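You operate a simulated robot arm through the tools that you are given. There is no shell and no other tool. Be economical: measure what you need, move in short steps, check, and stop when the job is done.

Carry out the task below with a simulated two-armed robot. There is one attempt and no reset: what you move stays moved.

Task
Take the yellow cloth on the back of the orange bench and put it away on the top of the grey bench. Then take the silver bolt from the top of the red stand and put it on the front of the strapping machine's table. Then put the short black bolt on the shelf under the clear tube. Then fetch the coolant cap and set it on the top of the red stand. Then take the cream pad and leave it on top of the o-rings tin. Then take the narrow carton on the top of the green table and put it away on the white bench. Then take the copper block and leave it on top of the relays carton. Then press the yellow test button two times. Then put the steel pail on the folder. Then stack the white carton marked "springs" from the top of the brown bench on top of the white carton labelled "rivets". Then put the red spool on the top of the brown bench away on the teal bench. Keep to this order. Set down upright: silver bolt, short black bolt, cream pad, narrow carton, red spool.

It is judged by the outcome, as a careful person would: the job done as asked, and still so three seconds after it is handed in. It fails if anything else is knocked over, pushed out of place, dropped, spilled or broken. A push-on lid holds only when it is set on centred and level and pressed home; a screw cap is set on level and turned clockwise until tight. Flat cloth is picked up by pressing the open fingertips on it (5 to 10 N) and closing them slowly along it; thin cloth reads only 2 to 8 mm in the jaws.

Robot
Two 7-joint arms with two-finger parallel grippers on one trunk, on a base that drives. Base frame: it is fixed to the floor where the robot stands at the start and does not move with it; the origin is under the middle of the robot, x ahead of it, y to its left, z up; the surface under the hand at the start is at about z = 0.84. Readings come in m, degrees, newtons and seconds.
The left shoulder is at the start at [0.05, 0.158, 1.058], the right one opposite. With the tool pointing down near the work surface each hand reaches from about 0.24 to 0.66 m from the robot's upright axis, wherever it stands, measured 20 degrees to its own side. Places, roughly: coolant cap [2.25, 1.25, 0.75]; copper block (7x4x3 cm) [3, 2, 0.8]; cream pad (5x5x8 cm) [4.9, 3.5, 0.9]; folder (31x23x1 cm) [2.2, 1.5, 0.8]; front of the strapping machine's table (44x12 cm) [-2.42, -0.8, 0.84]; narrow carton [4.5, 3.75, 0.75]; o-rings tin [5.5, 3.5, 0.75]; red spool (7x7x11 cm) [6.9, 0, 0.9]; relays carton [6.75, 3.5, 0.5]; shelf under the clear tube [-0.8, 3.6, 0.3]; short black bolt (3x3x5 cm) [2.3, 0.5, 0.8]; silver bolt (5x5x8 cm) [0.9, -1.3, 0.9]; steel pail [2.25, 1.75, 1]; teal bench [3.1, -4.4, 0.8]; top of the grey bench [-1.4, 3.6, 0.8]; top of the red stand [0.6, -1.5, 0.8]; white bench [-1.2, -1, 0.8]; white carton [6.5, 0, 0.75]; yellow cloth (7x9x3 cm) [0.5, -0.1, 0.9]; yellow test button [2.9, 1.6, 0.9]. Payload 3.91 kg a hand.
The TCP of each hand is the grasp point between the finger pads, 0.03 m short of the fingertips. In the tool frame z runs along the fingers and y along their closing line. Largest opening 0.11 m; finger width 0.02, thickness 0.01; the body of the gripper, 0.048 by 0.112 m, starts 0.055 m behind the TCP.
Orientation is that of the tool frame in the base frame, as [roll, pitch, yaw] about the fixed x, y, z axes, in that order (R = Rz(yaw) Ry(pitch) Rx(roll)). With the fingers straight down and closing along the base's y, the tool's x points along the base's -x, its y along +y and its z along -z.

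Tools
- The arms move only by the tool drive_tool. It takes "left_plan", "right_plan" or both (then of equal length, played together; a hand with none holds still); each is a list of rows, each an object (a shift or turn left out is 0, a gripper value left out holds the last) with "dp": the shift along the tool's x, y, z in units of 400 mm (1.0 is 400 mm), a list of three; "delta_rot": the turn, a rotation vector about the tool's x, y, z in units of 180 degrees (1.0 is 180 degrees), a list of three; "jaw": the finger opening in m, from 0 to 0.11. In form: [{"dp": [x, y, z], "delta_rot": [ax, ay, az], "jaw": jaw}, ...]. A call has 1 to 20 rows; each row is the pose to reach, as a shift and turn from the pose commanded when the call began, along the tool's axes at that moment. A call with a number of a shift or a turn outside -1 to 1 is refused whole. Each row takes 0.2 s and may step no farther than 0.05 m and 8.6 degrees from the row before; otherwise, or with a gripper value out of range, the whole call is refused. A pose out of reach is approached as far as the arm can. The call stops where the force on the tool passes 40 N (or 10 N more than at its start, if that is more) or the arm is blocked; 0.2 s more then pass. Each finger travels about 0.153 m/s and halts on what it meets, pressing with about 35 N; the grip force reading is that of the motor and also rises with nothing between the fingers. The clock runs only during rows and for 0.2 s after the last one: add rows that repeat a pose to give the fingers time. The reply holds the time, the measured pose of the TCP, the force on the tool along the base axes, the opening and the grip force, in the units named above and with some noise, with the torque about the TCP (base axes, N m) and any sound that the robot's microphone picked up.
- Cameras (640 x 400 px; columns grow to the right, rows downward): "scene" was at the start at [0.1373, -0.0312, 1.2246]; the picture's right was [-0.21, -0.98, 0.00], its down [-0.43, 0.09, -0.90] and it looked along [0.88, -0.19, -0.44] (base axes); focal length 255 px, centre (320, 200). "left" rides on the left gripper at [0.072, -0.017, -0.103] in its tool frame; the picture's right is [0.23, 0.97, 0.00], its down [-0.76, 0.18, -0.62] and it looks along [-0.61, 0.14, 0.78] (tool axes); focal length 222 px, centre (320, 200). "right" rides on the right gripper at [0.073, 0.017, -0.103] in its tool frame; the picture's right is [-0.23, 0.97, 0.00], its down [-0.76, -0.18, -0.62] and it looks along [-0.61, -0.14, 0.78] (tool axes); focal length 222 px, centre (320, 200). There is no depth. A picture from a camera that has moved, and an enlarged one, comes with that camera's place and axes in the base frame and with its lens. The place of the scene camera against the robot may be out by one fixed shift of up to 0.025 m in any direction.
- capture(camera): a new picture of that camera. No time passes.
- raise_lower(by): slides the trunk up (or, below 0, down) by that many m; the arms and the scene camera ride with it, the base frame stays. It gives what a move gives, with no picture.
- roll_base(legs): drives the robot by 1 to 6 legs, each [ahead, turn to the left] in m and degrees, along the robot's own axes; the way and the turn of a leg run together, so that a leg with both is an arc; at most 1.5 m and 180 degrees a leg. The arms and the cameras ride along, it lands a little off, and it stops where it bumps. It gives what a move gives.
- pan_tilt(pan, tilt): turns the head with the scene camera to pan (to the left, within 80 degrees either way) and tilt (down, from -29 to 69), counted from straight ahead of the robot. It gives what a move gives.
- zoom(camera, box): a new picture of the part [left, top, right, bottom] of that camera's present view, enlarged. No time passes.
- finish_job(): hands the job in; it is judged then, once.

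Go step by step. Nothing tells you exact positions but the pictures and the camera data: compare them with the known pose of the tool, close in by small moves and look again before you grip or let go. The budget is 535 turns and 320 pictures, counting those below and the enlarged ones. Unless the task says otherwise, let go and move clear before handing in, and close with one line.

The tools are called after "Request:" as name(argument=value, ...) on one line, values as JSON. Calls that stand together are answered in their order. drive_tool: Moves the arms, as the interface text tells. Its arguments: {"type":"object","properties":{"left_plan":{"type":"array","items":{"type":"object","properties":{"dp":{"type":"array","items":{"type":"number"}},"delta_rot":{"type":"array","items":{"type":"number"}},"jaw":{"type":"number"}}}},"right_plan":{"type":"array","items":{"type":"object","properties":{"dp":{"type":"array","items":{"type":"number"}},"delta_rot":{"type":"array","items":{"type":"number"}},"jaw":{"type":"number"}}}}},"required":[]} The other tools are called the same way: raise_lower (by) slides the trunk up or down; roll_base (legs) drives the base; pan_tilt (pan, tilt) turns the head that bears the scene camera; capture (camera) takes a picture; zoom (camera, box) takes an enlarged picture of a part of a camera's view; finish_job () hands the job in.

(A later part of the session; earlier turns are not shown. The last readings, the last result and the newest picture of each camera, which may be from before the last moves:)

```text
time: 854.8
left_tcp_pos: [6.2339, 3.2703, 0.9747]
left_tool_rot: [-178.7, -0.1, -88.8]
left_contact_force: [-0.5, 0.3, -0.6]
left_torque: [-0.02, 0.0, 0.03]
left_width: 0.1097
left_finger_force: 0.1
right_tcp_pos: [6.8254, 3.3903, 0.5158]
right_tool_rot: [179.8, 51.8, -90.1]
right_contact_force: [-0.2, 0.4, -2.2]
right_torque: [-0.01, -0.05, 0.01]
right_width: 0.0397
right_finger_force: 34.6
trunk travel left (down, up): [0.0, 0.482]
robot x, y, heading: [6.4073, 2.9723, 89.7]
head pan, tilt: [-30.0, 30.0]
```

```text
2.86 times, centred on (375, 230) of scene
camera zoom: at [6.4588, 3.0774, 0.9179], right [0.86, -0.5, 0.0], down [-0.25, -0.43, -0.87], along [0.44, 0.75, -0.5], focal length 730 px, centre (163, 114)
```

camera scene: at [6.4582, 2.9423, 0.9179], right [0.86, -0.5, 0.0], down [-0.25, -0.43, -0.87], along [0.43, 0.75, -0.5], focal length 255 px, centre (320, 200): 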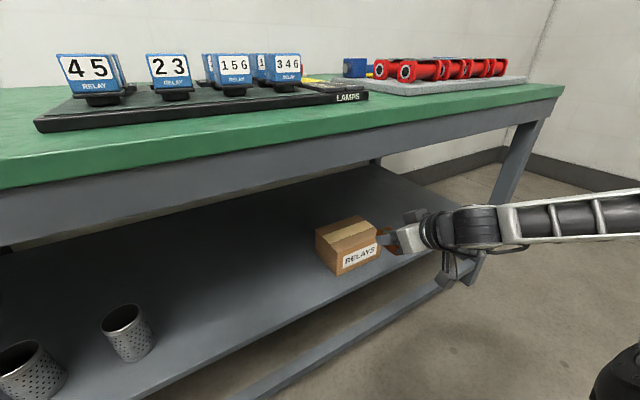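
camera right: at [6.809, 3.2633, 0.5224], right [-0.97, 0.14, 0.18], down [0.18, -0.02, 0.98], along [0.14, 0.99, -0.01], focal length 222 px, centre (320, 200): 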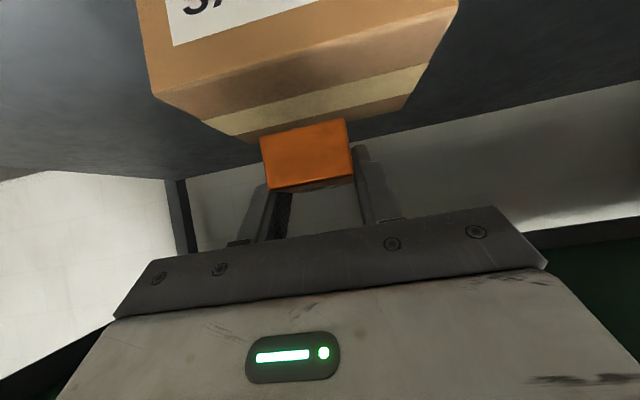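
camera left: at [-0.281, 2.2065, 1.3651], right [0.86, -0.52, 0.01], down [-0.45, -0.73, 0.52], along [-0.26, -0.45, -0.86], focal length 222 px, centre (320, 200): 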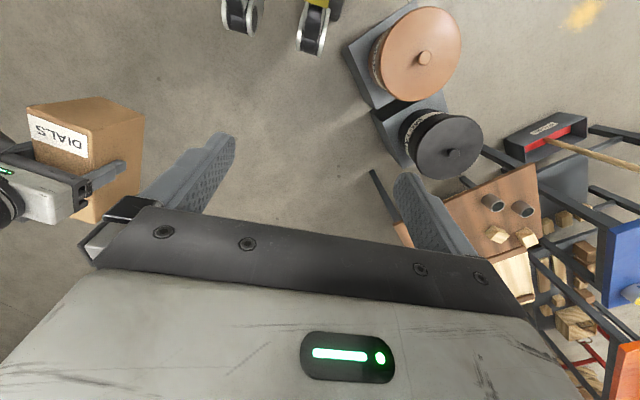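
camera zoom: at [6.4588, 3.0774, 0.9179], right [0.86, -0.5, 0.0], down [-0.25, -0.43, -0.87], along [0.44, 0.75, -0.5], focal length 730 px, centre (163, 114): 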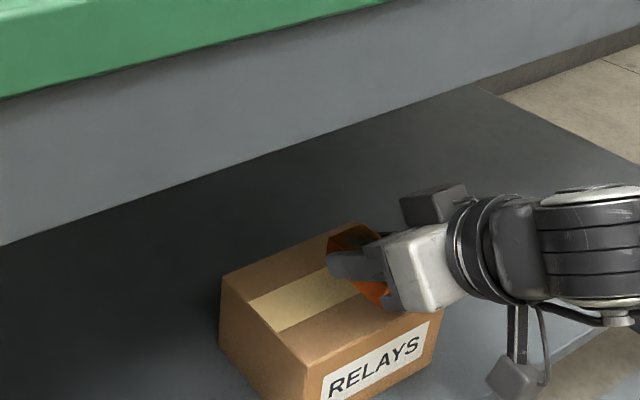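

Request:
drive_tool(right_plan=[{"dp": [0.02, 0.02, 0.015]}, {"dp": [0.03, 0.02, 0.024]}, {"dp": [0.04, 0.02, 0.031]}])

```text
time: 855.6
left_tcp_pos: [6.2332, 3.27, 0.9745]
left_tool_rot: [-178.9, -0.1, -88.7]
left_contact_force: [0.1, -0.1, 0.7]
left_torque: [-0.03, 0.0, -0.01]
left_width: 0.1101
left_finger_force: 0.0
right_tcp_pos: [6.8169, 3.3895, 0.495]
right_tool_rot: [179.7, 51.8, -90.2]
right_contact_force: [1.0, -0.4, -3.3]
right_torque: [-0.04, 0.02, 0.02]
right_width: 0.0397
right_finger_force: 35.0
trunk travel left (down, up): [0.0, 0.482]
robot x, y, heading: [6.4059, 2.9699, 89.7]
head pan, tilt: [-30.0, 30.0]
```

Request:
drive_tool(right_plan=[{"dp": [0.008, 0, 0.006]}, {"dp": [0.016, 0, 0.0125]}])

Request:
capture(camera="right")

```text
time: 856.2
left_tcp_pos: [6.2331, 3.2701, 0.9756]
left_tool_rot: [-178.9, -0.2, -88.8]
left_contact_force: [-0.5, -0.3, -0.5]
left_torque: [0.02, 0.01, 0.01]
left_width: 0.1103
left_finger_force: 0.1
right_tcp_pos: [6.8166, 3.3893, 0.4871]
right_tool_rot: [179.8, 51.9, -90.0]
right_contact_force: [-1.0, 0.1, -2.6]
right_torque: [-0.04, -0.01, 0.02]
right_width: 0.0398
right_finger_force: 35.1
trunk travel left (down, up): [0.0, 0.482]
robot x, y, heading: [6.4011, 2.9711, 90.0]
head pan, tilt: [-30.0, 30.0]
```

```text
102 pictures are left
camera right: at [6.8009, 3.2631, 0.4942], right [-0.97, 0.14, 0.18], down [0.18, -0.02, 0.98], along [0.14, 0.99, -0.01], focal length 222 px, centre (320, 200)
```

right: 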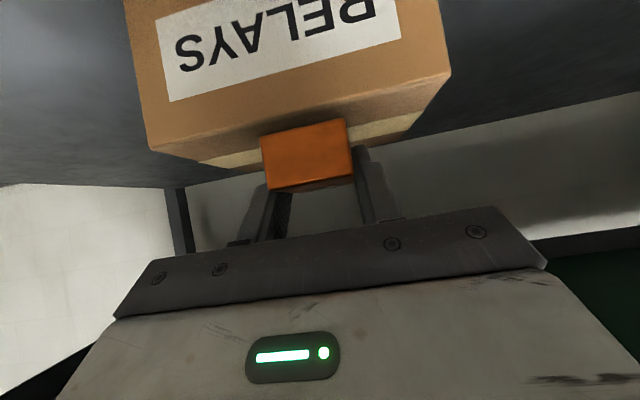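

Request:
drive_tool(right_plan=[{"dp": [0.008, 0, 0.006]}, {"dp": [0.014, 0, 0.011]}])

```text
time: 856.8
left_tcp_pos: [6.2327, 3.2696, 0.9747]
left_tool_rot: [-178.9, -0.1, -88.8]
left_contact_force: [-0.8, -0.2, 0.3]
left_torque: [-0.01, -0.02, -0.01]
left_width: 0.1101
left_finger_force: 0.0
right_tcp_pos: [6.819, 3.389, 0.4857]
right_tool_rot: [179.8, 51.7, -90.1]
right_contact_force: [-0.9, 0.1, -2.2]
right_torque: [-0.04, -0.02, -0.03]
right_width: 0.0397
right_finger_force: 35.0
right hand out of reach, approached as far as the arm can: row 2
trunk travel left (down, up): [0.0, 0.482]
robot x, y, heading: [6.4064, 2.9686, 89.7]
head pan, tilt: [-30.0, 30.0]
```

Request:
drive_tool(right_plan=[{"delta_rot": [-0.033, 0, -0.026]}, {"delta_rot": [-0.0655, 0, -0.0514]}, {"dp": [0.008, 0, 0.006], "delta_rot": [-0.0655, 0, -0.0514]}, {"dp": [0.016, 0, 0.0125], "delta_rot": [-0.0655, 0, -0.0514]}])

Request:
capture(camera="right")

```text
time: 857.8
left_tcp_pos: [6.2334, 3.271, 0.9747]
left_tool_rot: [-178.8, -0.1, -88.8]
left_contact_force: [0.2, 0.7, -0.1]
left_torque: [-0.02, 0.02, -0.02]
left_width: 0.11
left_finger_force: 0.1
right_tcp_pos: [6.8185, 3.3901, 0.4776]
right_tool_rot: [179.8, 52.0, -75.0]
right_contact_force: [-0.3, 0.2, -2.1]
right_torque: [0.02, 0.04, -0.01]
right_width: 0.0397
right_finger_force: 34.9
trunk travel left (down, up): [0.0, 0.482]
robot x, y, heading: [6.4051, 2.97, 89.8]
head pan, tilt: [-30.0, 30.0]
```

```text
101 pictures are left
camera right: at [6.835, 3.2628, 0.4841], right [-0.98, -0.12, 0.18], down [0.18, 0.03, 0.98], along [-0.12, 0.99, -0.01], focal length 222 px, centre (320, 200)
```

right: 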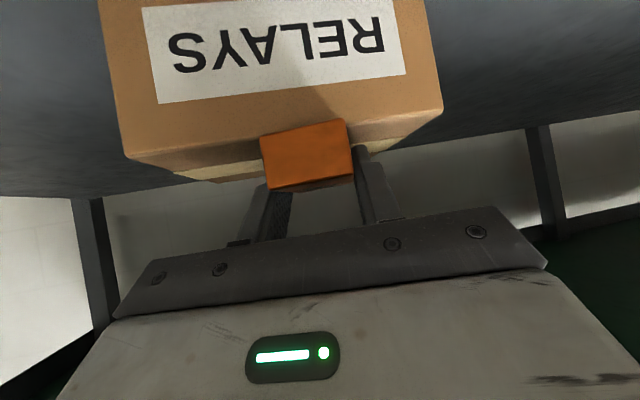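

Request:
drive_tool(right_plan=[{"dp": [-0.025, 0, -0.01]}, {"dp": [-0.0505, -0.026, 0.024]}, {"dp": [-0.035, -0.026, 0.036]}, {"dp": [-0.029, -0.026, 0.041]}, {"dp": [-0.029, -0.026, 0.041]}])

Request:
capture(camera="right")

```text
time: 859.0
left_tcp_pos: [6.2321, 3.27, 0.9764]
left_tool_rot: [-178.9, 0.0, -88.8]
left_contact_force: [0.0, -0.2, -0.7]
left_torque: [-0.03, -0.02, 0.01]
left_width: 0.11
left_finger_force: 0.1
right_tcp_pos: [6.8227, 3.4133, 0.4778]
right_tool_rot: [179.9, 51.9, -75.0]
right_contact_force: [0.8, -1.8, 2.4]
right_torque: [-0.23, -0.12, 0.01]
right_width: 0.0396
right_finger_force: 34.9
trunk travel left (down, up): [0.0, 0.482]
robot x, y, heading: [6.4056, 2.9729, 89.7]
head pan, tilt: [-30.0, 30.0]
```

```text
100 pictures are left
camera right: at [6.8397, 3.285, 0.4838], right [-0.98, -0.12, 0.18], down [0.18, 0.02, 0.98], along [-0.12, 0.99, 0.0], focal length 222 px, centre (320, 200)
```

right: 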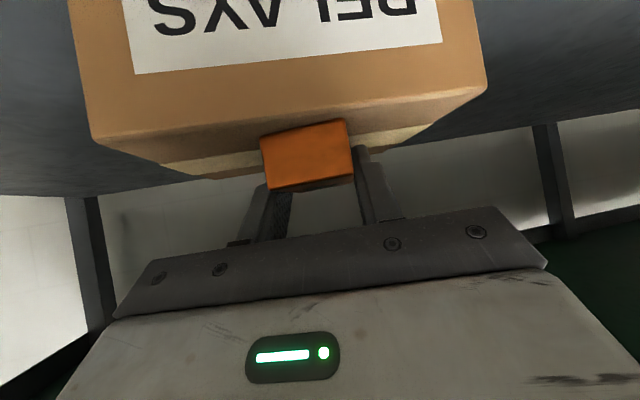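

Request:
drive_tool(right_plan=[{"jaw": 0.045}, {"jaw": 0.055}, {"jaw": 0.065}, {"jaw": 0.065}, {"dp": [-0.02, 0, -0.05], "jaw": 0.065}, {"dp": [-0.02, 0, -0.13], "jaw": 0.065}, {"dp": [-0.02, 0, -0.2], "jaw": 0.065}])

Request:
capture(camera="right")

```text
time: 860.6
left_tcp_pos: [6.2323, 3.2708, 0.9753]
left_tool_rot: [-178.9, -0.1, -88.8]
left_contact_force: [0.3, 0.1, -0.5]
left_torque: [-0.04, 0.0, -0.02]
left_width: 0.1099
left_finger_force: 0.1
right_tcp_pos: [6.8378, 3.355, 0.5336]
right_tool_rot: [179.8, 52.0, -75.0]
right_contact_force: [-0.4, -0.3, -0.9]
right_torque: [0.01, -0.01, -0.01]
right_width: 0.0648
right_finger_force: 0.1
trunk travel left (down, up): [0.0, 0.482]
robot x, y, heading: [6.4054, 2.9772, 89.8]
head pan, tilt: [-30.0, 30.0]
```

```text
99 pictures are left
camera right: at [6.8545, 3.2282, 0.5396], right [-0.98, -0.12, 0.18], down [0.18, 0.03, 0.98], along [-0.12, 0.99, 0.0], focal length 222 px, centre (320, 200)
```

right: 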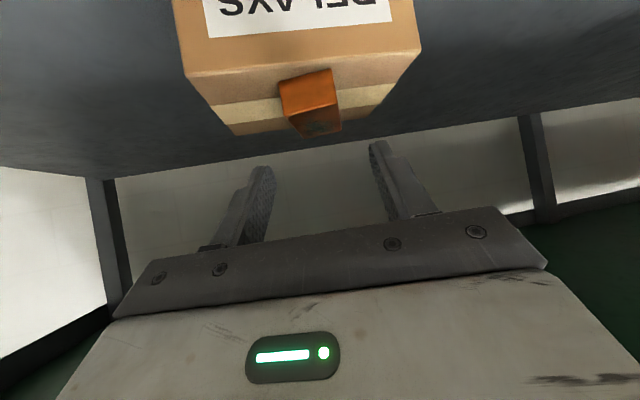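

Copper block done. Back out, stand up, and go to the test button.

Request:
roll_base(legs=[[-0.4, 0]])

Request:
raise_lower(by=0.3)

Request:
drive_tool(right_plan=[{"dp": [-0.03, 0.03, -0.03], "delta_rot": [0, 0.045, 0]}, {"dp": [-0.06, 0.06, -0.06], "delta_rot": [0, 0.09, 0]}, {"dp": [-0.1, 0.09, -0.09], "delta_rot": [0, 0.135, 0], "jaw": 0.11}, {"dp": [-0.14, 0.12, -0.12], "delta_rot": [0, 0.18, 0]}, {"dp": [-0.18, 0.15, -0.15], "delta_rot": [0, 0.225, 0]}, {"dp": [-0.2, 0.18, -0.18], "delta_rot": [0, 0.27, 0]}, {"dp": [-0.2, 0.2, -0.2], "delta_rot": [0, 0.289, 0]}, {"dp": [-0.2, 0.2, -0.2], "delta_rot": [0, 0.289, 0]}])

Request:
roll_base(legs=[[0, 92], [1.4, 0], [1.4, 0], [0, 60]])

Request:
pan_tilt(pan=-40, tilt=22)

Request:
capture(camera="scene")

```text
time: 863.1
left_tcp_pos: [6.231, 2.8663, 0.9752]
left_tool_rot: [-178.8, -0.1, -89.0]
left_contact_force: [-0.7, -0.1, 0.6]
left_torque: [0.0, 0.02, 0.01]
left_width: 0.1102
left_finger_force: 0.1
right_tcp_pos: [6.837, 2.9486, 0.5333]
right_tool_rot: [179.8, 51.9, -75.2]
right_contact_force: [1.5, 0.3, 0.4]
right_torque: [0.0, 0.02, -0.01]
right_width: 0.065
right_finger_force: 0.0
trunk travel left (down, up): [0.0, 0.482]
robot x, y, heading: [6.4037, 2.5642, 89.8]
head pan, tilt: [-30.0, 30.0]
```

```text
time: 866.1
left_tcp_pos: [6.2314, 2.8658, 1.2744]
left_tool_rot: [-178.8, -0.1, -88.9]
left_contact_force: [-0.8, 0.6, -0.3]
left_torque: [0.0, 0.02, -0.01]
left_width: 0.1099
left_finger_force: 0.2
right_tcp_pos: [6.8362, 2.9482, 0.8325]
right_tool_rot: [179.8, 52.0, -75.3]
right_contact_force: [0.2, -0.4, -0.3]
right_torque: [0.0, 0.02, -0.03]
right_width: 0.0652
right_finger_force: 0.2
trunk travel left (down, up): [-0.3, 0.182]
robot x, y, heading: [6.4001, 2.5642, 89.4]
head pan, tilt: [-30.0, 30.0]
```

```text
time: 867.9
left_tcp_pos: [6.2308, 2.866, 1.2756]
left_tool_rot: [-178.8, -0.1, -89.0]
left_contact_force: [-0.4, 0.2, -1.0]
left_torque: [0.04, -0.03, 0.0]
left_width: 0.11
left_finger_force: 0.0
right_tcp_pos: [6.8367, 2.873, 0.7815]
right_tool_rot: [177.6, 7.2, -75.0]
right_contact_force: [-1.0, -0.7, 0.1]
right_torque: [-0.02, -0.01, 0.01]
right_width: 0.1102
right_finger_force: 0.1
right hand out of reach, approached as far as the arm can: row 3, 4, 5, 6, 7, 8
trunk travel left (down, up): [-0.3, 0.182]
robot x, y, heading: [6.4037, 2.5691, 89.5]
head pan, tilt: [-30.0, 30.0]
```

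```text
time: 887.9
left_tcp_pos: [3.6126, 2.2189, 1.2759]
left_tool_rot: [-178.8, 0.0, 61.4]
left_contact_force: [-0.1, 0.2, -0.1]
left_torque: [0.01, -0.01, -0.02]
left_width: 0.1102
left_finger_force: 0.2
right_tcp_pos: [3.0835, 2.5141, 0.7812]
right_tool_rot: [177.6, 7.3, 75.2]
right_contact_force: [0.4, -1.0, -0.6]
right_torque: [0.02, 0.0, -0.02]
right_width: 0.1105
right_finger_force: 0.1
trunk travel left (down, up): [-0.3, 0.182]
robot x, y, heading: [3.6112, 2.5619, -120.2]
head pan, tilt: [-30.0, 30.0]
```

```text
time: 888.6
left_tcp_pos: [3.6124, 2.2198, 1.2762]
left_tool_rot: [-178.8, -0.1, 61.4]
left_contact_force: [0.6, -0.4, 0.1]
left_torque: [0.01, 0.0, 0.0]
left_width: 0.1099
left_finger_force: 0.1
right_tcp_pos: [3.0839, 2.5141, 0.7814]
right_tool_rot: [177.6, 7.2, 75.2]
right_contact_force: [-0.8, 0.3, -0.3]
right_torque: [-0.02, 0.01, -0.02]
right_width: 0.1101
right_finger_force: 0.1
trunk travel left (down, up): [-0.3, 0.182]
robot x, y, heading: [3.6087, 2.5627, -119.8]
head pan, tilt: [-40.0, 22.0]
```

```text
98 pictures are left
camera scene: at [3.5114, 2.4865, 1.2307], right [-0.34, 0.94, 0.0], down [0.35, 0.13, -0.93], along [-0.87, -0.32, -0.38], focal length 255 px, centre (320, 200)
```

scene: 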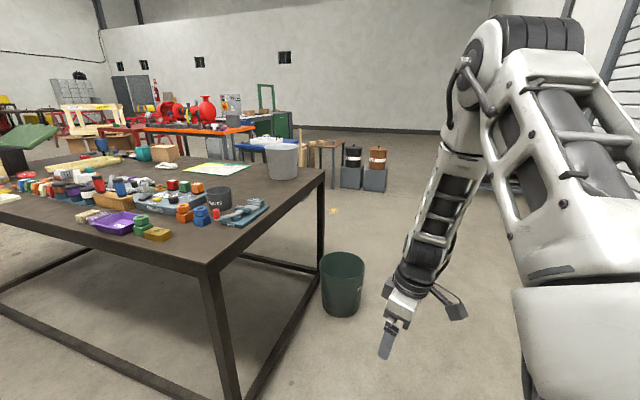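

Request:
zoom(camera="scene", box=[0, 150, 290, 260])

Request:
drive_tool(right_plan=[{"dp": [-0.03, 0, -0.1]}, {"dp": [-0.06, 0, -0.2], "delta_rot": [0.006, 0.02, 0]}, {"dp": [-0.09, 0.05, -0.3], "delta_rot": [0.013, 0.04, 0]}, {"dp": [-0.12, 0.1, -0.4], "delta_rot": [0.013, 0.04, 0]}, {"dp": [-0.15, 0.15, -0.5], "delta_rot": [0.013, 0.04, 0]}, {"dp": [-0.15, 0.2, -0.6], "delta_rot": [0.013, 0.04, 0]}])

```text
2.21 times, centred on (145, 205) of scene
camera zoom: at [3.5114, 2.4865, 1.2307], right [-0.34, 0.94, 0.0], down [0.35, 0.13, -0.93], along [-0.87, -0.32, -0.38], focal length 564 px, centre (706, 189)
```

zoom: 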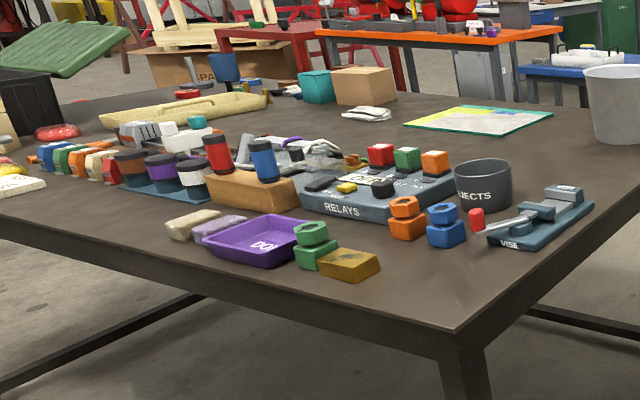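

```text
time: 890.0
left_tcp_pos: [3.6121, 2.219, 1.2751]
left_tool_rot: [-178.9, -0.1, 61.5]
left_contact_force: [0.2, -0.8, -0.1]
left_torque: [0.01, -0.02, 0.0]
left_width: 0.11
left_finger_force: 0.2
right_tcp_pos: [3.0743, 2.5573, 0.784]
right_tool_rot: [178.0, 3.6, 75.3]
right_contact_force: [0.9, -0.3, -1.0]
right_torque: [0.02, 0.02, -0.04]
right_width: 0.1101
right_finger_force: 0.0
right hand out of reach, approached as far as the arm can: row 1, 2, 3, 4, 5, 6
trunk travel left (down, up): [-0.3, 0.182]
robot x, y, heading: [3.6084, 2.5698, -120.0]
head pan, tilt: [-40.0, 22.0]
```

Request:
drive_tool(right_plan=[{"dp": [-0.1, 0.05, 0]}, {"dp": [-0.2, 0.11, 0]}, {"dp": [-0.3, 0.17, 0]}, {"dp": [-0.4, 0.22, 0]}, {"dp": [-0.46, 0.263, -0.08]}, {"dp": [-0.46, 0.263, -0.2]}, {"dp": [-0.46, 0.263, -0.3]}, {"dp": [-0.46, 0.263, -0.4]}, {"dp": [-0.46, 0.263, -0.5]}, {"dp": [-0.46, 0.263, -0.6]}])

```text
time: 892.2
left_tcp_pos: [3.613, 2.2204, 1.2761]
left_tool_rot: [-178.8, -0.1, 61.4]
left_contact_force: [-0.6, 0.1, 0.2]
left_torque: [-0.06, -0.02, 0.02]
left_width: 0.1101
left_finger_force: 0.0
right_tcp_pos: [3.0768, 2.5161, 0.7679]
right_tool_rot: [176.7, 5.1, 75.2]
right_contact_force: [0.0, -0.3, 0.2]
right_torque: [0.0, -0.02, 0.0]
right_width: 0.11
right_finger_force: 0.2
right hand out of reach, approached as far as the arm can: row 1, 2, 3, 4, 5, 6, 7, 8, 9, 10
trunk travel left (down, up): [-0.3, 0.182]
robot x, y, heading: [3.6109, 2.5634, -120.1]
head pan, tilt: [-40.0, 22.0]
```

Request:
drive_tool(right_plan=[{"delta_rot": [0, -0.045, 0]}, {"delta_rot": [0, -0.09, 0]}, {"delta_rot": [0, -0.135, 0]}, {"delta_rot": [0, -0.18, 0]}, {"delta_rot": [0, -0.225, 0]}, {"dp": [-0.1, 0, -0.05], "delta_rot": [0, -0.225, 0]}, {"dp": [-0.2, 0, -0.1], "delta_rot": [0, -0.225, 0]}, {"dp": [-0.3, 0, -0.15], "delta_rot": [0, -0.225, 0]}])

```text
time: 894.0
left_tcp_pos: [3.6132, 2.2193, 1.2752]
left_tool_rot: [-178.7, -0.1, 61.4]
left_contact_force: [-0.5, -0.1, -0.1]
left_torque: [0.02, -0.02, 0.02]
left_width: 0.1102
left_finger_force: 0.1
right_tcp_pos: [3.0495, 2.4056, 0.8345]
right_tool_rot: [176.9, 44.0, 73.2]
right_contact_force: [0.4, -0.3, -0.1]
right_torque: [0.03, -0.01, -0.01]
right_width: 0.1099
right_finger_force: 0.0
trunk travel left (down, up): [-0.3, 0.182]
robot x, y, heading: [3.6141, 2.562, -119.9]
head pan, tilt: [-40.0, 22.0]
```

Request:
drive_tool(right_plan=[{"dp": [-0.07, 0.06, -0.07]}, {"dp": [-0.14, 0.12, -0.14]}, {"dp": [-0.21, 0.18, -0.21]}, {"dp": [-0.28, 0.24, -0.28]}, {"dp": [-0.3, 0.3, -0.3]}, {"dp": [-0.3, 0.3, -0.3], "delta_rot": [0, 0.045, 0]}, {"dp": [-0.3, 0.3, -0.3], "delta_rot": [0, 0.09, 0]}, {"dp": [-0.3, 0.3, -0.3], "delta_rot": [0, 0.135, 0]}, {"dp": [-0.3, 0.3, -0.3], "delta_rot": [0.01, 0.18, 0]}, {"dp": [-0.3, 0.3, -0.3], "delta_rot": [0.01, 0.225, 0]}, {"dp": [-0.3, 0.3, -0.3], "delta_rot": [0.015, 0.244, 0]}])

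```text
time: 896.4
left_tcp_pos: [3.6123, 2.2202, 1.2761]
left_tool_rot: [-178.8, -0.1, 61.4]
left_contact_force: [0.3, -0.5, 0.3]
left_torque: [-0.04, 0.0, 0.02]
left_width: 0.1097
left_finger_force: 0.1
right_tcp_pos: [3.1319, 2.3895, 0.9041]
right_tool_rot: [172.0, 30.7, 73.6]
right_contact_force: [0.1, 0.9, -0.9]
right_torque: [-0.01, 0.0, 0.0]
right_width: 0.1101
right_finger_force: 0.1
right hand out of reach, approached as far as the arm can: row 4, 5, 6, 7, 8, 9, 10, 11
trunk travel left (down, up): [-0.3, 0.182]
robot x, y, heading: [3.6119, 2.5637, -120.3]
head pan, tilt: [-40.0, 22.0]
```

Request:
drive_tool(right_plan=[{"dp": [-0.1, 0, 0]}, {"dp": [-0.2, 0.03, 0]}, {"dp": [-0.3, 0.06, 0]}, {"dp": [-0.4, 0.1, -0.05]}, {"dp": [-0.4, 0.15, -0.1], "delta_rot": [0.01, 0.04, 0]}, {"dp": [-0.4, 0.15, -0.15], "delta_rot": [0.03, 0.08, 0]}, {"dp": [-0.4, 0.15, -0.2], "delta_rot": [0.045, 0.12, 0]}, {"dp": [-0.4, 0.15, -0.25], "delta_rot": [0.045, 0.165, 0]}])

```text
time: 898.2
left_tcp_pos: [3.6099, 2.2205, 1.2745]
left_tool_rot: [-178.9, 0.0, 61.3]
left_contact_force: [-0.8, 0.1, -0.2]
left_torque: [-0.01, -0.02, 0.0]
left_width: 0.1101
left_finger_force: 0.0
right_tcp_pos: [3.1532, 2.2627, 1.0295]
right_tool_rot: [150.0, 36.7, 66.5]
right_contact_force: [0.0, -0.6, -0.1]
right_torque: [0.0, -0.03, 0.03]
right_width: 0.1104
right_finger_force: 0.0
right hand out of reach, approached as far as the arm can: row 1, 2, 3, 4, 5, 6, 7, 8
trunk travel left (down, up): [-0.3, 0.182]
robot x, y, heading: [3.6104, 2.5674, -120.1]
head pan, tilt: [-40.0, 22.0]
```

Request:
drive_tool(right_plan=[{"delta_rot": [0.026, 0.028, 0.013]}, {"delta_rot": [0.052, 0.056, 0.026]}, {"delta_rot": [0.078, 0.084, 0.039]}, {"delta_rot": [0.104, 0.112, 0.052]}, {"delta_rot": [0.13, 0.14, 0.065]}, {"delta_rot": [0.156, 0.168, 0.078]}, {"delta_rot": [0.178, 0.194, 0.089]}, {"delta_rot": [0.178, 0.194, 0.089]}])

```text
time: 900.0
left_tcp_pos: [3.6131, 2.2194, 1.2751]
left_tool_rot: [-178.9, -0.1, 61.4]
left_contact_force: [0.1, -0.2, 0.1]
left_torque: [0.0, 0.0, -0.01]
left_width: 0.11
left_finger_force: 0.0
right_tcp_pos: [3.1563, 2.2546, 1.0286]
right_tool_rot: [142.4, 29.5, 52.7]
right_contact_force: [-0.6, -1.2, 0.1]
right_torque: [0.02, -0.01, -0.01]
right_width: 0.1102
right_finger_force: 0.0
right hand out of reach, approached as far as the arm can: row 1, 2, 3, 4, 5, 6, 7, 8
trunk travel left (down, up): [-0.3, 0.182]
robot x, y, heading: [3.6102, 2.5672, -119.8]
head pan, tilt: [-40.0, 22.0]
```

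Request:
pan_tilt(pan=-35, tilt=30)

Request:
capture(camera="scene")

```text
time: 900.7
left_tcp_pos: [3.6124, 2.2196, 1.2752]
left_tool_rot: [-178.8, -0.1, 61.4]
left_contact_force: [-0.1, -0.2, 0.2]
left_torque: [0.04, 0.0, 0.01]
left_width: 0.1101
left_finger_force: 0.1
right_tcp_pos: [3.1563, 2.255, 1.0295]
right_tool_rot: [142.5, 29.4, 52.7]
right_contact_force: [0.1, -0.7, -0.3]
right_torque: [-0.02, 0.0, -0.01]
right_width: 0.1098
right_finger_force: 0.1
trunk travel left (down, up): [-0.3, 0.182]
robot x, y, heading: [3.6119, 2.5664, -120.1]
head pan, tilt: [-35.0, 30.0]
```

```text
96 pictures are left
camera scene: at [3.5166, 2.4801, 1.218], right [-0.42, 0.91, 0.0], down [0.45, 0.21, -0.87], along [-0.79, -0.37, -0.5], focal length 255 px, centre (320, 200)
```

scene: 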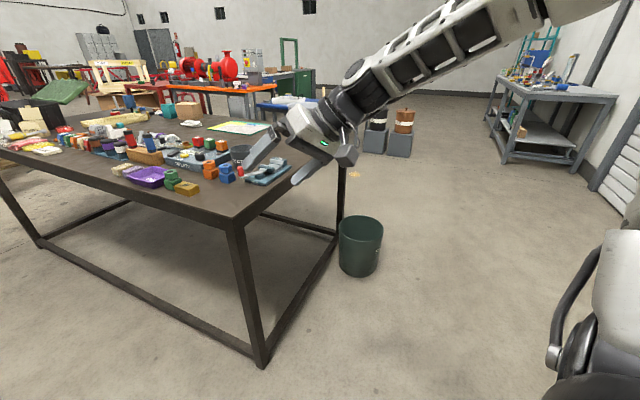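

Request:
drive_tool(right_plan=[{"dp": [0.06, 0.01, -0.035]}, {"dp": [0.13, 0.03, -0.07]}, {"dp": [0.2, 0.045, -0.1]}, {"dp": [0.26, 0.0586, -0.139]}, {"dp": [0.26, 0.0586, -0.139], "delta_rot": [0.033, 0.03, 0.002]}, {"dp": [0.26, 0.0586, -0.139], "delta_rot": [0.066, 0.06, 0.004]}, {"dp": [0.26, 0.0586, -0.139], "delta_rot": [0.099, 0.09, 0.006]}, {"dp": [0.26, 0.0586, -0.139], "delta_rot": [0.132, 0.12, 0.008]}, {"dp": [0.26, 0.0586, -0.139], "delta_rot": [0.165, 0.15, 0.01]}, {"dp": [0.26, 0.0586, -0.139], "delta_rot": [0.198, 0.177, 0.013]}, {"dp": [0.26, 0.0586, -0.139], "delta_rot": [0.198, 0.177, 0.013]}])

```text
time: 903.1
left_tcp_pos: [3.6122, 2.2202, 1.276]
left_tool_rot: [-178.9, -0.1, 61.4]
left_contact_force: [0.3, 0.1, 0.1]
left_torque: [0.02, 0.04, 0.01]
left_width: 0.11
left_finger_force: 0.0
right_tcp_pos: [3.2122, 2.3571, 1.0144]
right_tool_rot: [144.1, 28.1, 53.6]
right_contact_force: [0.4, -0.6, -0.2]
right_torque: [0.02, -0.03, 0.02]
right_width: 0.1102
right_finger_force: 0.2
right hand out of reach, approached as far as the arm can: row 5, 6, 7, 8, 9, 10, 11
trunk travel left (down, up): [-0.3, 0.182]
robot x, y, heading: [3.611, 2.5632, -120.0]
head pan, tilt: [-35.0, 30.0]
```

Request:
drive_tool(right_plan=[{"dp": [-0.04, 0, -0.08]}, {"dp": [-0.08, 0, -0.16]}, {"dp": [-0.12, 0, -0.24]}, {"dp": [-0.1625, -0.008, -0.32]}, {"dp": [-0.1625, -0.008, -0.32], "delta_rot": [0.035, 0.03, 0]}, {"dp": [-0.1625, -0.008, -0.32], "delta_rot": [0.07, 0.06, 0]}, {"dp": [-0.1625, -0.008, -0.32], "delta_rot": [0.1, 0.09, 0]}, {"dp": [-0.1625, -0.008, -0.32], "delta_rot": [0.13, 0.12, 0]}, {"dp": [-0.1625, -0.008, -0.32], "delta_rot": [0.16, 0.15, 0]}, {"dp": [-0.1625, -0.008, -0.32], "delta_rot": [0.19, 0.17, 0]}])

```text
time: 905.3
left_tcp_pos: [3.6135, 2.22, 1.2745]
left_tool_rot: [-178.8, -0.1, 61.4]
left_contact_force: [0.7, 0.1, -0.7]
left_torque: [-0.02, 0.01, -0.02]
left_width: 0.11
left_finger_force: 0.0
right_tcp_pos: [3.1103, 2.3765, 1.0982]
right_tool_rot: [141.1, 29.4, 52.8]
right_contact_force: [-0.1, -0.6, 0.6]
right_torque: [-0.01, 0.0, 0.01]
right_width: 0.1099
right_finger_force: 0.0
right hand out of reach, approached as far as the arm can: row 1, 2, 3, 4, 5, 6, 7, 8, 9, 10
trunk travel left (down, up): [-0.3, 0.182]
robot x, y, heading: [3.6085, 2.5649, -120.0]
head pan, tilt: [-35.0, 30.0]
```

Request:
drive_tool(right_plan=[{"delta_rot": [0, 0, -0.045]}, {"delta_rot": [0, 0, -0.09]}, {"delta_rot": [0, 0, -0.135]}, {"delta_rot": [0, 0, -0.18]}, {"delta_rot": [0, 0, -0.225]}, {"delta_rot": [0, 0, -0.26]}, {"delta_rot": [0, 0, -0.26]}])

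```text
time: 906.9
left_tcp_pos: [3.6123, 2.2195, 1.2758]
left_tool_rot: [-178.8, -0.2, 61.4]
left_contact_force: [0.5, -0.3, -0.4]
left_torque: [0.0, 0.0, 0.0]
left_width: 0.1101
left_finger_force: 0.1
right_tcp_pos: [3.1107, 2.3751, 1.0985]
right_tool_rot: [178.5, 47.2, 109.6]
right_contact_force: [0.1, 0.6, 0.5]
right_torque: [0.0, 0.01, -0.02]
right_width: 0.1099
right_finger_force: 0.0
trunk travel left (down, up): [-0.3, 0.182]
robot x, y, heading: [3.6091, 2.5656, -120.2]
head pan, tilt: [-35.0, 30.0]
```

Request:
drive_tool(right_plan=[{"delta_rot": [0, 0.045, 0]}, {"delta_rot": [0, 0.09, 0]}, {"delta_rot": [0, 0.135, 0]}, {"delta_rot": [0, 0.18, 0]}, {"delta_rot": [0, 0.225, 0]}, {"delta_rot": [0, 0.262, 0]}, {"delta_rot": [0, 0.262, 0]}])

Request:
drive_tool(right_plan=[{"delta_rot": [0, 0, 0.045]}, {"delta_rot": [0, 0, 0.09]}, {"delta_rot": [0, 0, 0.135]}, {"delta_rot": [0, 0, 0.18]}, {"delta_rot": [0, 0, 0.225]}, {"delta_rot": [0, 0, 0.25]}, {"delta_rot": [0, 0, 0.25]}])

```text
time: 908.5
left_tcp_pos: [3.6127, 2.2204, 1.2762]
left_tool_rot: [-178.9, 0.0, 61.3]
left_contact_force: [0.1, 0.0, -0.1]
left_torque: [0.04, -0.01, 0.01]
left_width: 0.11
left_finger_force: 0.0
right_tcp_pos: [3.1101, 2.3753, 1.098]
right_tool_rot: [178.4, 47.2, 109.4]
right_contact_force: [0.1, -0.1, 0.3]
right_torque: [0.03, 0.0, -0.01]
right_width: 0.1102
right_finger_force: 0.1
right hand out of reach, approached as far as the arm can: row 1, 2, 3, 4, 5, 6, 7
trunk travel left (down, up): [-0.3, 0.182]
robot x, y, heading: [3.6097, 2.5612, -119.9]
head pan, tilt: [-35.0, 30.0]
```

```text
time: 910.1
left_tcp_pos: [3.6136, 2.22, 1.275]
left_tool_rot: [-178.8, -0.1, 61.3]
left_contact_force: [0.2, -0.5, 0.4]
left_torque: [0.02, 0.01, 0.0]
left_width: 0.1102
left_finger_force: 0.1
right_tcp_pos: [3.1099, 2.3774, 1.0978]
right_tool_rot: [142.0, 30.4, 54.3]
right_contact_force: [0.9, 0.3, 0.4]
right_torque: [-0.02, -0.03, 0.01]
right_width: 0.11
right_finger_force: 0.0
trunk travel left (down, up): [-0.3, 0.182]
robot x, y, heading: [3.6121, 2.5622, -120.4]
head pan, tilt: [-35.0, 30.0]
```

Request:
drive_tool(right_plan=[{"delta_rot": [0, 0, -0.045]}, {"delta_rot": [0, 0, -0.09]}, {"delta_rot": [0, 0, -0.135]}, {"delta_rot": [0, 0, -0.18]}, {"delta_rot": [0, 0, -0.225]}, {"delta_rot": [0, 0, -0.25]}, {"delta_rot": [0, 0, -0.25]}])

Request:
drive_tool(right_plan=[{"dp": [0.1, -0.03, 0.05]}, {"dp": [0.2, -0.06, 0.1]}, {"dp": [0.3, -0.09, 0.15]}, {"dp": [0.4, -0.12, 0.2]}, {"dp": [0.5, -0.15, 0.25]}, {"dp": [0.6, -0.17, 0.3]}, {"dp": [0.64, -0.19, 0.33]}, {"dp": [0.64, -0.19, 0.33]}])

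```text
time: 911.7
left_tcp_pos: [3.6123, 2.2191, 1.2746]
left_tool_rot: [-178.8, 0.0, 61.4]
left_contact_force: [0.1, 0.3, 0.3]
left_torque: [0.02, -0.01, 0.01]
left_width: 0.1098
left_finger_force: 0.0
right_tcp_pos: [3.1104, 2.3767, 1.0972]
right_tool_rot: [178.6, 47.2, 109.5]
right_contact_force: [-0.2, -0.1, -0.7]
right_torque: [0.0, -0.03, -0.02]
right_width: 0.11
right_finger_force: 0.1
trunk travel left (down, up): [-0.3, 0.182]
robot x, y, heading: [3.6137, 2.5658, -120.0]
head pan, tilt: [-35.0, 30.0]
```

```text
time: 913.5
left_tcp_pos: [3.6123, 2.2181, 1.2742]
left_tool_rot: [-178.8, -0.1, 61.4]
left_contact_force: [-0.3, 1.6, 0.2]
left_torque: [0.02, 0.01, 0.02]
left_width: 0.11
left_finger_force: 0.1
right_tcp_pos: [3.0159, 2.4243, 0.8176]
right_tool_rot: [178.4, 47.1, 109.4]
right_contact_force: [-0.1, 0.2, 0.6]
right_torque: [0.0, 0.0, 0.0]
right_width: 0.11
right_finger_force: 0.0
trunk travel left (down, up): [-0.3, 0.182]
robot x, y, heading: [3.6092, 2.5645, -120.0]
head pan, tilt: [-35.0, 30.0]
```

Now yaw back toward natural and reduce pitch step by step.

Request:
drive_tool(right_plan=[{"delta_rot": [0.033, 0, 0.03]}, {"delta_rot": [0.066, 0, 0.06]}, {"delta_rot": [0.1, 0, 0.09]}, {"delta_rot": [0.133, 0, 0.12]}, {"delta_rot": [0.166, 0, 0.15]}, {"delta_rot": [0.19, 0, 0.175]}, {"delta_rot": [0.19, 0, 0.175]}])

Request:
drive_tool(right_plan=[{"delta_rot": [0, 0.045, 0]}, {"delta_rot": [0, 0.09, 0]}, {"delta_rot": [0, 0.135, 0]}, {"delta_rot": [0, 0.18, 0]}, {"delta_rot": [0, 0.225, 0]}, {"delta_rot": [0, 0.26, 0]}])

```text
time: 915.1
left_tcp_pos: [3.6133, 2.2206, 1.2755]
left_tool_rot: [-178.8, -0.2, 61.4]
left_contact_force: [0.8, -0.7, -0.3]
left_torque: [0.01, -0.01, -0.04]
left_width: 0.11
left_finger_force: 0.0
right_tcp_pos: [3.0163, 2.4231, 0.8181]
right_tool_rot: [179.1, 46.4, 63.4]
right_contact_force: [0.3, 0.4, 0.6]
right_torque: [0.0, 0.01, 0.0]
right_width: 0.1099
right_finger_force: 0.0
trunk travel left (down, up): [-0.3, 0.182]
robot x, y, heading: [3.6096, 2.5638, -120.0]
head pan, tilt: [-35.0, 30.0]
```

```text
time: 916.5
left_tcp_pos: [3.6109, 2.2185, 1.2735]
left_tool_rot: [-178.9, -0.2, 61.4]
left_contact_force: [-1.2, -0.7, 1.1]
left_torque: [0.0, -0.06, 0.02]
left_width: 0.11
left_finger_force: 0.1
right_tcp_pos: [2.9761, 2.4562, 0.7664]
right_tool_rot: [174.5, 5.0, 63.8]
right_contact_force: [0.9, -0.4, -1.0]
right_torque: [0.04, -0.04, -0.01]
right_width: 0.1098
right_finger_force: 0.1
right hand out of reach, approached as far as the arm can: row 4, 5, 6
trunk travel left (down, up): [-0.3, 0.182]
robot x, y, heading: [3.611, 2.5663, -120.2]
head pan, tilt: [-35.0, 30.0]
```

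Request:
drive_tool(right_plan=[{"dp": [0, 0.08, -0.05]}, {"dp": [0, 0.16, -0.1]}, {"dp": [0, 0.24, -0.15]}, {"dp": [0, 0.32, -0.2]}, {"dp": [0, 0.4, -0.25]}, {"dp": [0, 0.45, -0.33], "delta_rot": [0.03, 0.02, 0]}, {"dp": [0, 0.45, -0.43], "delta_rot": [0.03, 0.03, 0]}, {"dp": [0, 0.45, -0.53], "delta_rot": [0.03, 0.03, 0]}])

```text
time: 918.3
left_tcp_pos: [3.6122, 2.2193, 1.276]
left_tool_rot: [-178.8, -0.1, 61.4]
left_contact_force: [0.5, -0.6, 0.9]
left_torque: [-0.01, -0.01, -0.01]
left_width: 0.11
left_finger_force: 0.0
right_tcp_pos: [3.0766, 2.5076, 0.7769]
right_tool_rot: [174.3, 5.2, 63.8]
right_contact_force: [-0.1, 0.4, 0.6]
right_torque: [0.0, 0.01, 0.0]
right_width: 0.1101
right_finger_force: 0.1
right hand out of reach, approached as far as the arm can: row 1, 2, 3, 4, 5, 6, 7, 8
trunk travel left (down, up): [-0.3, 0.182]
robot x, y, heading: [3.6114, 2.563, -120.0]
head pan, tilt: [-35.0, 30.0]
```

Request:
drive_tool(right_plan=[{"dp": [-0.08, 0, 0.05], "delta_rot": [0, -0.04, 0]}, {"dp": [-0.15, 0.02, 0.12], "delta_rot": [0, -0.08, 0]}, {"dp": [-0.18, 0.04, 0.2], "delta_rot": [0, -0.095, 0]}, {"dp": [-0.18, 0.06, 0.27], "delta_rot": [0, -0.095, 0]}, {"dp": [-0.18, 0.06, 0.27], "delta_rot": [0, -0.095, 0]}])

Request:
capture(camera="scene")

```text
time: 919.5
left_tcp_pos: [3.613, 2.2196, 1.2746]
left_tool_rot: [-178.8, -0.1, 61.4]
left_contact_force: [-0.5, 0.2, 0.3]
left_torque: [0.06, -0.02, -0.01]
left_width: 0.11
left_finger_force: 0.0
right_tcp_pos: [3.0746, 2.4236, 0.6814]
right_tool_rot: [173.8, 22.4, 61.9]
right_contact_force: [0.6, 0.9, -0.6]
right_torque: [0.0, 0.04, 0.02]
right_width: 0.11
right_finger_force: 0.1
trunk travel left (down, up): [-0.3, 0.182]
robot x, y, heading: [3.6102, 2.563, -120.0]
head pan, tilt: [-35.0, 30.0]
```

```text
95 pictures are left
camera scene: at [3.5166, 2.48, 1.218], right [-0.42, 0.91, 0.0], down [0.45, 0.21, -0.87], along [-0.79, -0.37, -0.5], focal length 255 px, centre (320, 200)
```

scene: 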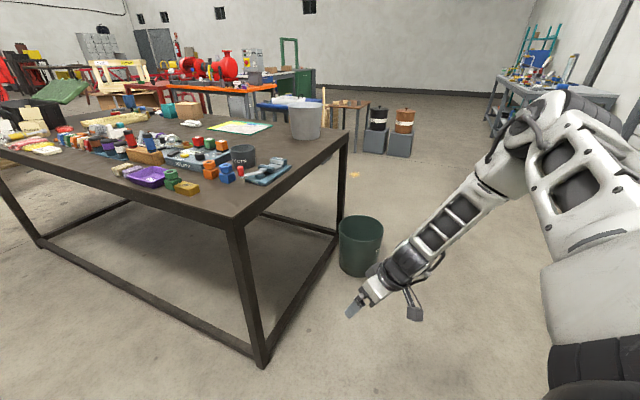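

Request:
drive_tool(right_plan=[{"dp": [-0.03, 0, -0.08], "delta_rot": [0.01, 0.03, 0]}, {"dp": [-0.06, 0, -0.17], "delta_rot": [0.02, 0.06, 0]}, {"dp": [-0.09, 0, -0.26], "delta_rot": [0.03, 0.09, 0]}, {"dp": [-0.12, 0.05, -0.35], "delta_rot": [0.03, 0.122, 0]}, {"dp": [-0.16, 0.1, -0.45], "delta_rot": [0.03, 0.122, 0]}, {"dp": [-0.2, 0.15, -0.55], "delta_rot": [0.03, 0.122, 0]}, {"dp": [-0.24, 0.2, -0.65], "delta_rot": [0.03, 0.122, 0]}, {"dp": [-0.28, 0.25, -0.75], "delta_rot": [0.03, 0.122, 0]}])

```text
time: 921.3
left_tcp_pos: [3.6111, 2.2189, 1.2752]
left_tool_rot: [-178.9, -0.1, 61.4]
left_contact_force: [0.4, 0.1, -0.7]
left_torque: [-0.03, -0.04, 0.01]
left_width: 0.1099
left_finger_force: 0.0
right_tcp_pos: [3.0769, 2.5258, 0.774]
right_tool_rot: [175.9, 4.2, 63.1]
right_contact_force: [-0.2, 0.7, -0.2]
right_torque: [0.01, 0.0, 0.0]
right_width: 0.1103
right_finger_force: 0.0
right hand out of reach, approached as far as the arm can: row 2, 3, 4, 5, 6, 7, 8
trunk travel left (down, up): [-0.3, 0.182]
robot x, y, heading: [3.6122, 2.5655, -120.2]
head pan, tilt: [-35.0, 30.0]
```

Request:
drive_tool(right_plan=[{"dp": [-0.08, 0, 0.05], "delta_rot": [0.01, -0.04, 0]}, {"dp": [-0.15, 0.02, 0.12], "delta_rot": [0.02, -0.08, 0]}, {"dp": [-0.2, 0.02, 0.2], "delta_rot": [0.03, -0.1, 0]}, {"dp": [-0.24, 0.02, 0.24], "delta_rot": [0.035, -0.1, 0]}, {"dp": [-0.24, 0.02, 0.24], "delta_rot": [0.035, -0.1, 0]}])

Request:
drive_tool(right_plan=[{"dp": [-0.05, 0, -0.08]}, {"dp": [-0.1, 0, -0.17]}, {"dp": [-0.15, 0, -0.26]}, {"dp": [-0.2, 0, -0.35]}, {"dp": [-0.25, 0, -0.44]}])

```text
time: 922.5
left_tcp_pos: [3.6125, 2.2193, 1.2758]
left_tool_rot: [-178.8, -0.1, 61.4]
left_contact_force: [0.1, -0.4, -0.7]
left_torque: [0.01, 0.01, -0.02]
left_width: 0.11
left_finger_force: 0.0
right_tcp_pos: [3.0421, 2.4278, 0.6894]
right_tool_rot: [-177.8, 22.3, 62.7]
right_contact_force: [-0.2, -0.5, 0.1]
right_torque: [0.02, -0.01, 0.01]
right_width: 0.1099
right_finger_force: 0.1
trunk travel left (down, up): [-0.3, 0.182]
robot x, y, heading: [3.6117, 2.5642, -120.2]
head pan, tilt: [-35.0, 30.0]
```

```text
time: 923.7
left_tcp_pos: [3.6131, 2.2197, 1.2754]
left_tool_rot: [-178.9, -0.1, 61.4]
left_contact_force: [0.9, -0.9, -0.7]
left_torque: [0.01, 0.05, 0.01]
left_width: 0.1101
left_finger_force: 0.0
right_tcp_pos: [3.0267, 2.4291, 0.8275]
right_tool_rot: [-178.0, 22.3, 62.7]
right_contact_force: [-0.3, 0.7, 0.4]
right_torque: [0.0, -0.02, -0.01]
right_width: 0.1101
right_finger_force: 0.1
right hand out of reach, approached as far as the arm can: row 3, 4, 5
trunk travel left (down, up): [-0.3, 0.182]
robot x, y, heading: [3.6131, 2.5638, -119.9]
head pan, tilt: [-35.0, 30.0]
```

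Request:
drive_tool(right_plan=[{"dp": [0.05, 0, 0.09]}, {"dp": [0.1, 0, 0.18]}, {"dp": [0.14, 0, 0.27]}, {"dp": [0.18, 0, 0.36]}, {"dp": [0.2, 0, 0.42]}, {"dp": [0.2, 0, 0.45]}])

Request:
drive_tool(right_plan=[{"dp": [-0.03, 0, -0.08], "delta_rot": [0, 0.03, 0]}, {"dp": [-0.06, 0, -0.17], "delta_rot": [0, 0.06, 0]}, {"dp": [-0.09, 0, -0.26], "delta_rot": [0, 0.09, 0]}, {"dp": [-0.12, 0, -0.35], "delta_rot": [0, 0.122, 0]}, {"dp": [-0.16, 0, -0.45], "delta_rot": [0, 0.122, 0]}, {"dp": [-0.2, 0, -0.55], "delta_rot": [0, 0.122, 0]}, {"dp": [-0.24, 0, -0.65], "delta_rot": [0, 0.122, 0]}])

```text
time: 925.1
left_tcp_pos: [3.613, 2.2197, 1.276]
left_tool_rot: [-178.8, 0.0, 61.5]
left_contact_force: [0.0, 0.6, 0.1]
left_torque: [-0.01, 0.01, 0.0]
left_width: 0.1098
left_finger_force: 0.1
right_tcp_pos: [3.0308, 2.4492, 0.6639]
right_tool_rot: [-177.8, 22.1, 62.7]
right_contact_force: [-0.5, -0.9, 0.6]
right_torque: [0.0, 0.01, -0.01]
right_width: 0.1101
right_finger_force: 0.0
right hand out of reach, approached as far as the arm can: row 5, 6
trunk travel left (down, up): [-0.3, 0.182]
robot x, y, heading: [3.6107, 2.5687, -120.3]
head pan, tilt: [-35.0, 30.0]
```

```text
time: 926.7
left_tcp_pos: [3.6101, 2.2206, 1.2751]
left_tool_rot: [-179.0, -0.1, 61.4]
left_contact_force: [-1.5, -0.3, 0.0]
left_torque: [0.01, -0.07, 0.0]
left_width: 0.11
left_finger_force: 0.0
right_tcp_pos: [2.9411, 2.5334, 0.805]
right_tool_rot: [-179.9, 1.8, 61.9]
right_contact_force: [-0.9, 0.3, -0.3]
right_torque: [-0.06, -0.02, -0.01]
right_width: 0.1103
right_finger_force: 0.0
right hand out of reach, approached as far as the arm can: row 3, 4, 5, 6, 7
trunk travel left (down, up): [-0.3, 0.182]
robot x, y, heading: [3.6083, 2.567, -120.1]
head pan, tilt: [-35.0, 30.0]
```

Request:
drive_tool(right_plan=[{"dp": [-0.06, 0.06, 0]}, {"dp": [-0.12, 0.12, 0]}, {"dp": [-0.18, 0.2, 0]}, {"dp": [-0.24, 0.28, 0]}, {"dp": [-0.28, 0.36, 0]}, {"dp": [-0.28, 0.42, -0.08]}, {"dp": [-0.28, 0.45, -0.18]}])

Request:
capture(camera="scene")

```text
time: 928.3
left_tcp_pos: [3.6127, 2.2202, 1.275]
left_tool_rot: [-178.7, -0.2, 61.3]
left_contact_force: [-0.7, -0.1, 0.5]
left_torque: [0.0, 0.01, -0.02]
left_width: 0.1101
left_finger_force: 0.0
right_tcp_pos: [2.928, 2.5023, 0.7596]
right_tool_rot: [-178.2, 0.6, 62.0]
right_contact_force: [0.5, -0.1, 0.4]
right_torque: [-0.01, 0.0, -0.02]
right_width: 0.1103
right_finger_force: 0.1
right hand out of reach, approached as far as the arm can: row 1, 2, 3, 4, 5, 6, 7
trunk travel left (down, up): [-0.3, 0.182]
robot x, y, heading: [3.6103, 2.5616, -119.9]
head pan, tilt: [-35.0, 30.0]
```

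```text
94 pictures are left
camera scene: at [3.5166, 2.4801, 1.218], right [-0.42, 0.91, 0.0], down [0.45, 0.21, -0.87], along [-0.79, -0.37, -0.5], focal length 255 px, centre (320, 200)
```

scene: 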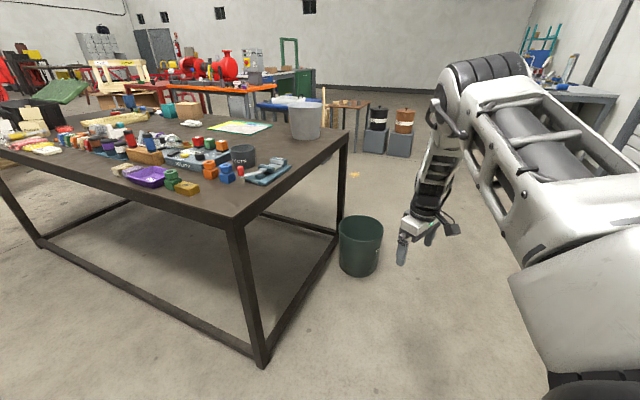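

Request:
drive_tool(right_plan=[{"dp": [-0.05, 0, -0.08]}, {"dp": [-0.1, 0, -0.16]}, {"dp": [-0.15, 0, -0.24]}, {"dp": [-0.2, 0, -0.32]}, {"dp": [-0.25, 0, -0.4]}, {"dp": [-0.3, 0, -0.48]}])

```text
time: 929.7
left_tcp_pos: [3.6142, 2.2188, 1.2747]
left_tool_rot: [-178.6, 0.0, 61.5]
left_contact_force: [0.6, -0.5, -0.1]
left_torque: [0.02, 0.04, -0.03]
left_width: 0.1101
left_finger_force: 0.1
right_tcp_pos: [2.8582, 2.4219, 0.9884]
right_tool_rot: [-178.4, 0.6, 61.8]
right_contact_force: [0.6, 0.3, 0.7]
right_torque: [-0.02, 0.04, -0.01]
right_width: 0.1099
right_finger_force: 0.0
right hand out of reach, approached as far as the arm can: row 1, 2, 3, 4, 5, 6
trunk travel left (down, up): [-0.3, 0.182]
robot x, y, heading: [3.6118, 2.5663, -119.9]
head pan, tilt: [-35.0, 30.0]
```

Request:
drive_tool(right_plan=[{"dp": [0.03, 0.1, 0]}, {"dp": [0.06, 0.2, 0]}, {"dp": [0.09, 0.3, 0]}, {"dp": [0.12, 0.4, 0]}, {"dp": [0.15, 0.5, 0]}, {"dp": [0.18, 0.6, 0]}, {"dp": [0.22, 0.7, -0.02]}, {"dp": [0.25, 0.8, -0.04]}])

```text
time: 931.5
left_tcp_pos: [3.613, 2.219, 1.2754]
left_tool_rot: [-178.8, -0.1, 61.4]
left_contact_force: [-0.3, -0.2, 0.9]
left_torque: [-0.03, 0.0, 0.01]
left_width: 0.1099
left_finger_force: 0.1
right_tcp_pos: [2.8823, 2.4168, 1.0704]
right_tool_rot: [-178.0, 0.2, 61.8]
right_contact_force: [0.0, 0.1, 0.3]
right_torque: [-0.01, 0.01, 0.02]
right_width: 0.11
right_finger_force: 0.1
right hand out of reach, approached as far as the arm can: row 1, 2, 3, 4, 5, 6, 7, 8
trunk travel left (down, up): [-0.3, 0.182]
robot x, y, heading: [3.6148, 2.5668, -120.1]
head pan, tilt: [-35.0, 30.0]
```

Request:
drive_tool(right_plan=[{"dp": [0.1, 0.05, 0]}, {"dp": [0.2, 0.1, 0]}, {"dp": [0.28, 0.18, 0]}, {"dp": [0.3, 0.28, 0]}, {"dp": [0.3, 0.38, 0]}, {"dp": [0.3, 0.48, 0]}, {"dp": [0.3, 0.58, 0]}])

Request:
capture(camera="scene")

```text
time: 933.1
left_tcp_pos: [3.6129, 2.2199, 1.2753]
left_tool_rot: [-178.8, -0.1, 61.4]
left_contact_force: [-0.5, 0.2, -0.1]
left_torque: [-0.03, -0.01, 0.01]
left_width: 0.1102
left_finger_force: 0.0
right_tcp_pos: [2.8911, 2.431, 1.1033]
right_tool_rot: [-178.0, 0.1, 61.9]
right_contact_force: [0.0, -0.4, -0.2]
right_torque: [-0.01, -0.02, 0.01]
right_width: 0.11
right_finger_force: 0.0
right hand out of reach, approached as far as the arm can: row 1, 2, 3, 4, 5, 6, 7
trunk travel left (down, up): [-0.3, 0.182]
robot x, y, heading: [3.6118, 2.5654, -120.0]
head pan, tilt: [-35.0, 30.0]
```

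```text
93 pictures are left
camera scene: at [3.5166, 2.48, 1.2179], right [-0.42, 0.91, 0.0], down [0.45, 0.21, -0.87], along [-0.79, -0.37, -0.5], focal length 255 px, centre (320, 200)
```

scene: 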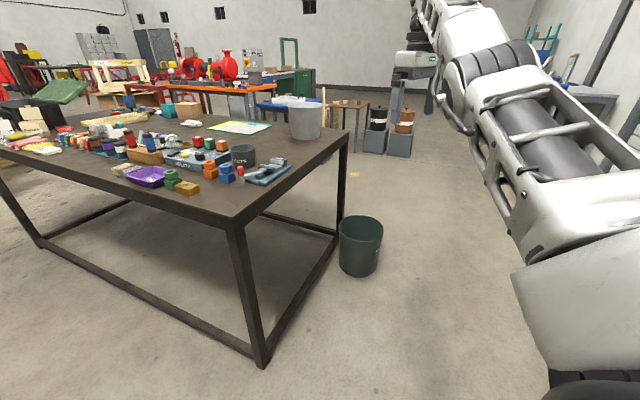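

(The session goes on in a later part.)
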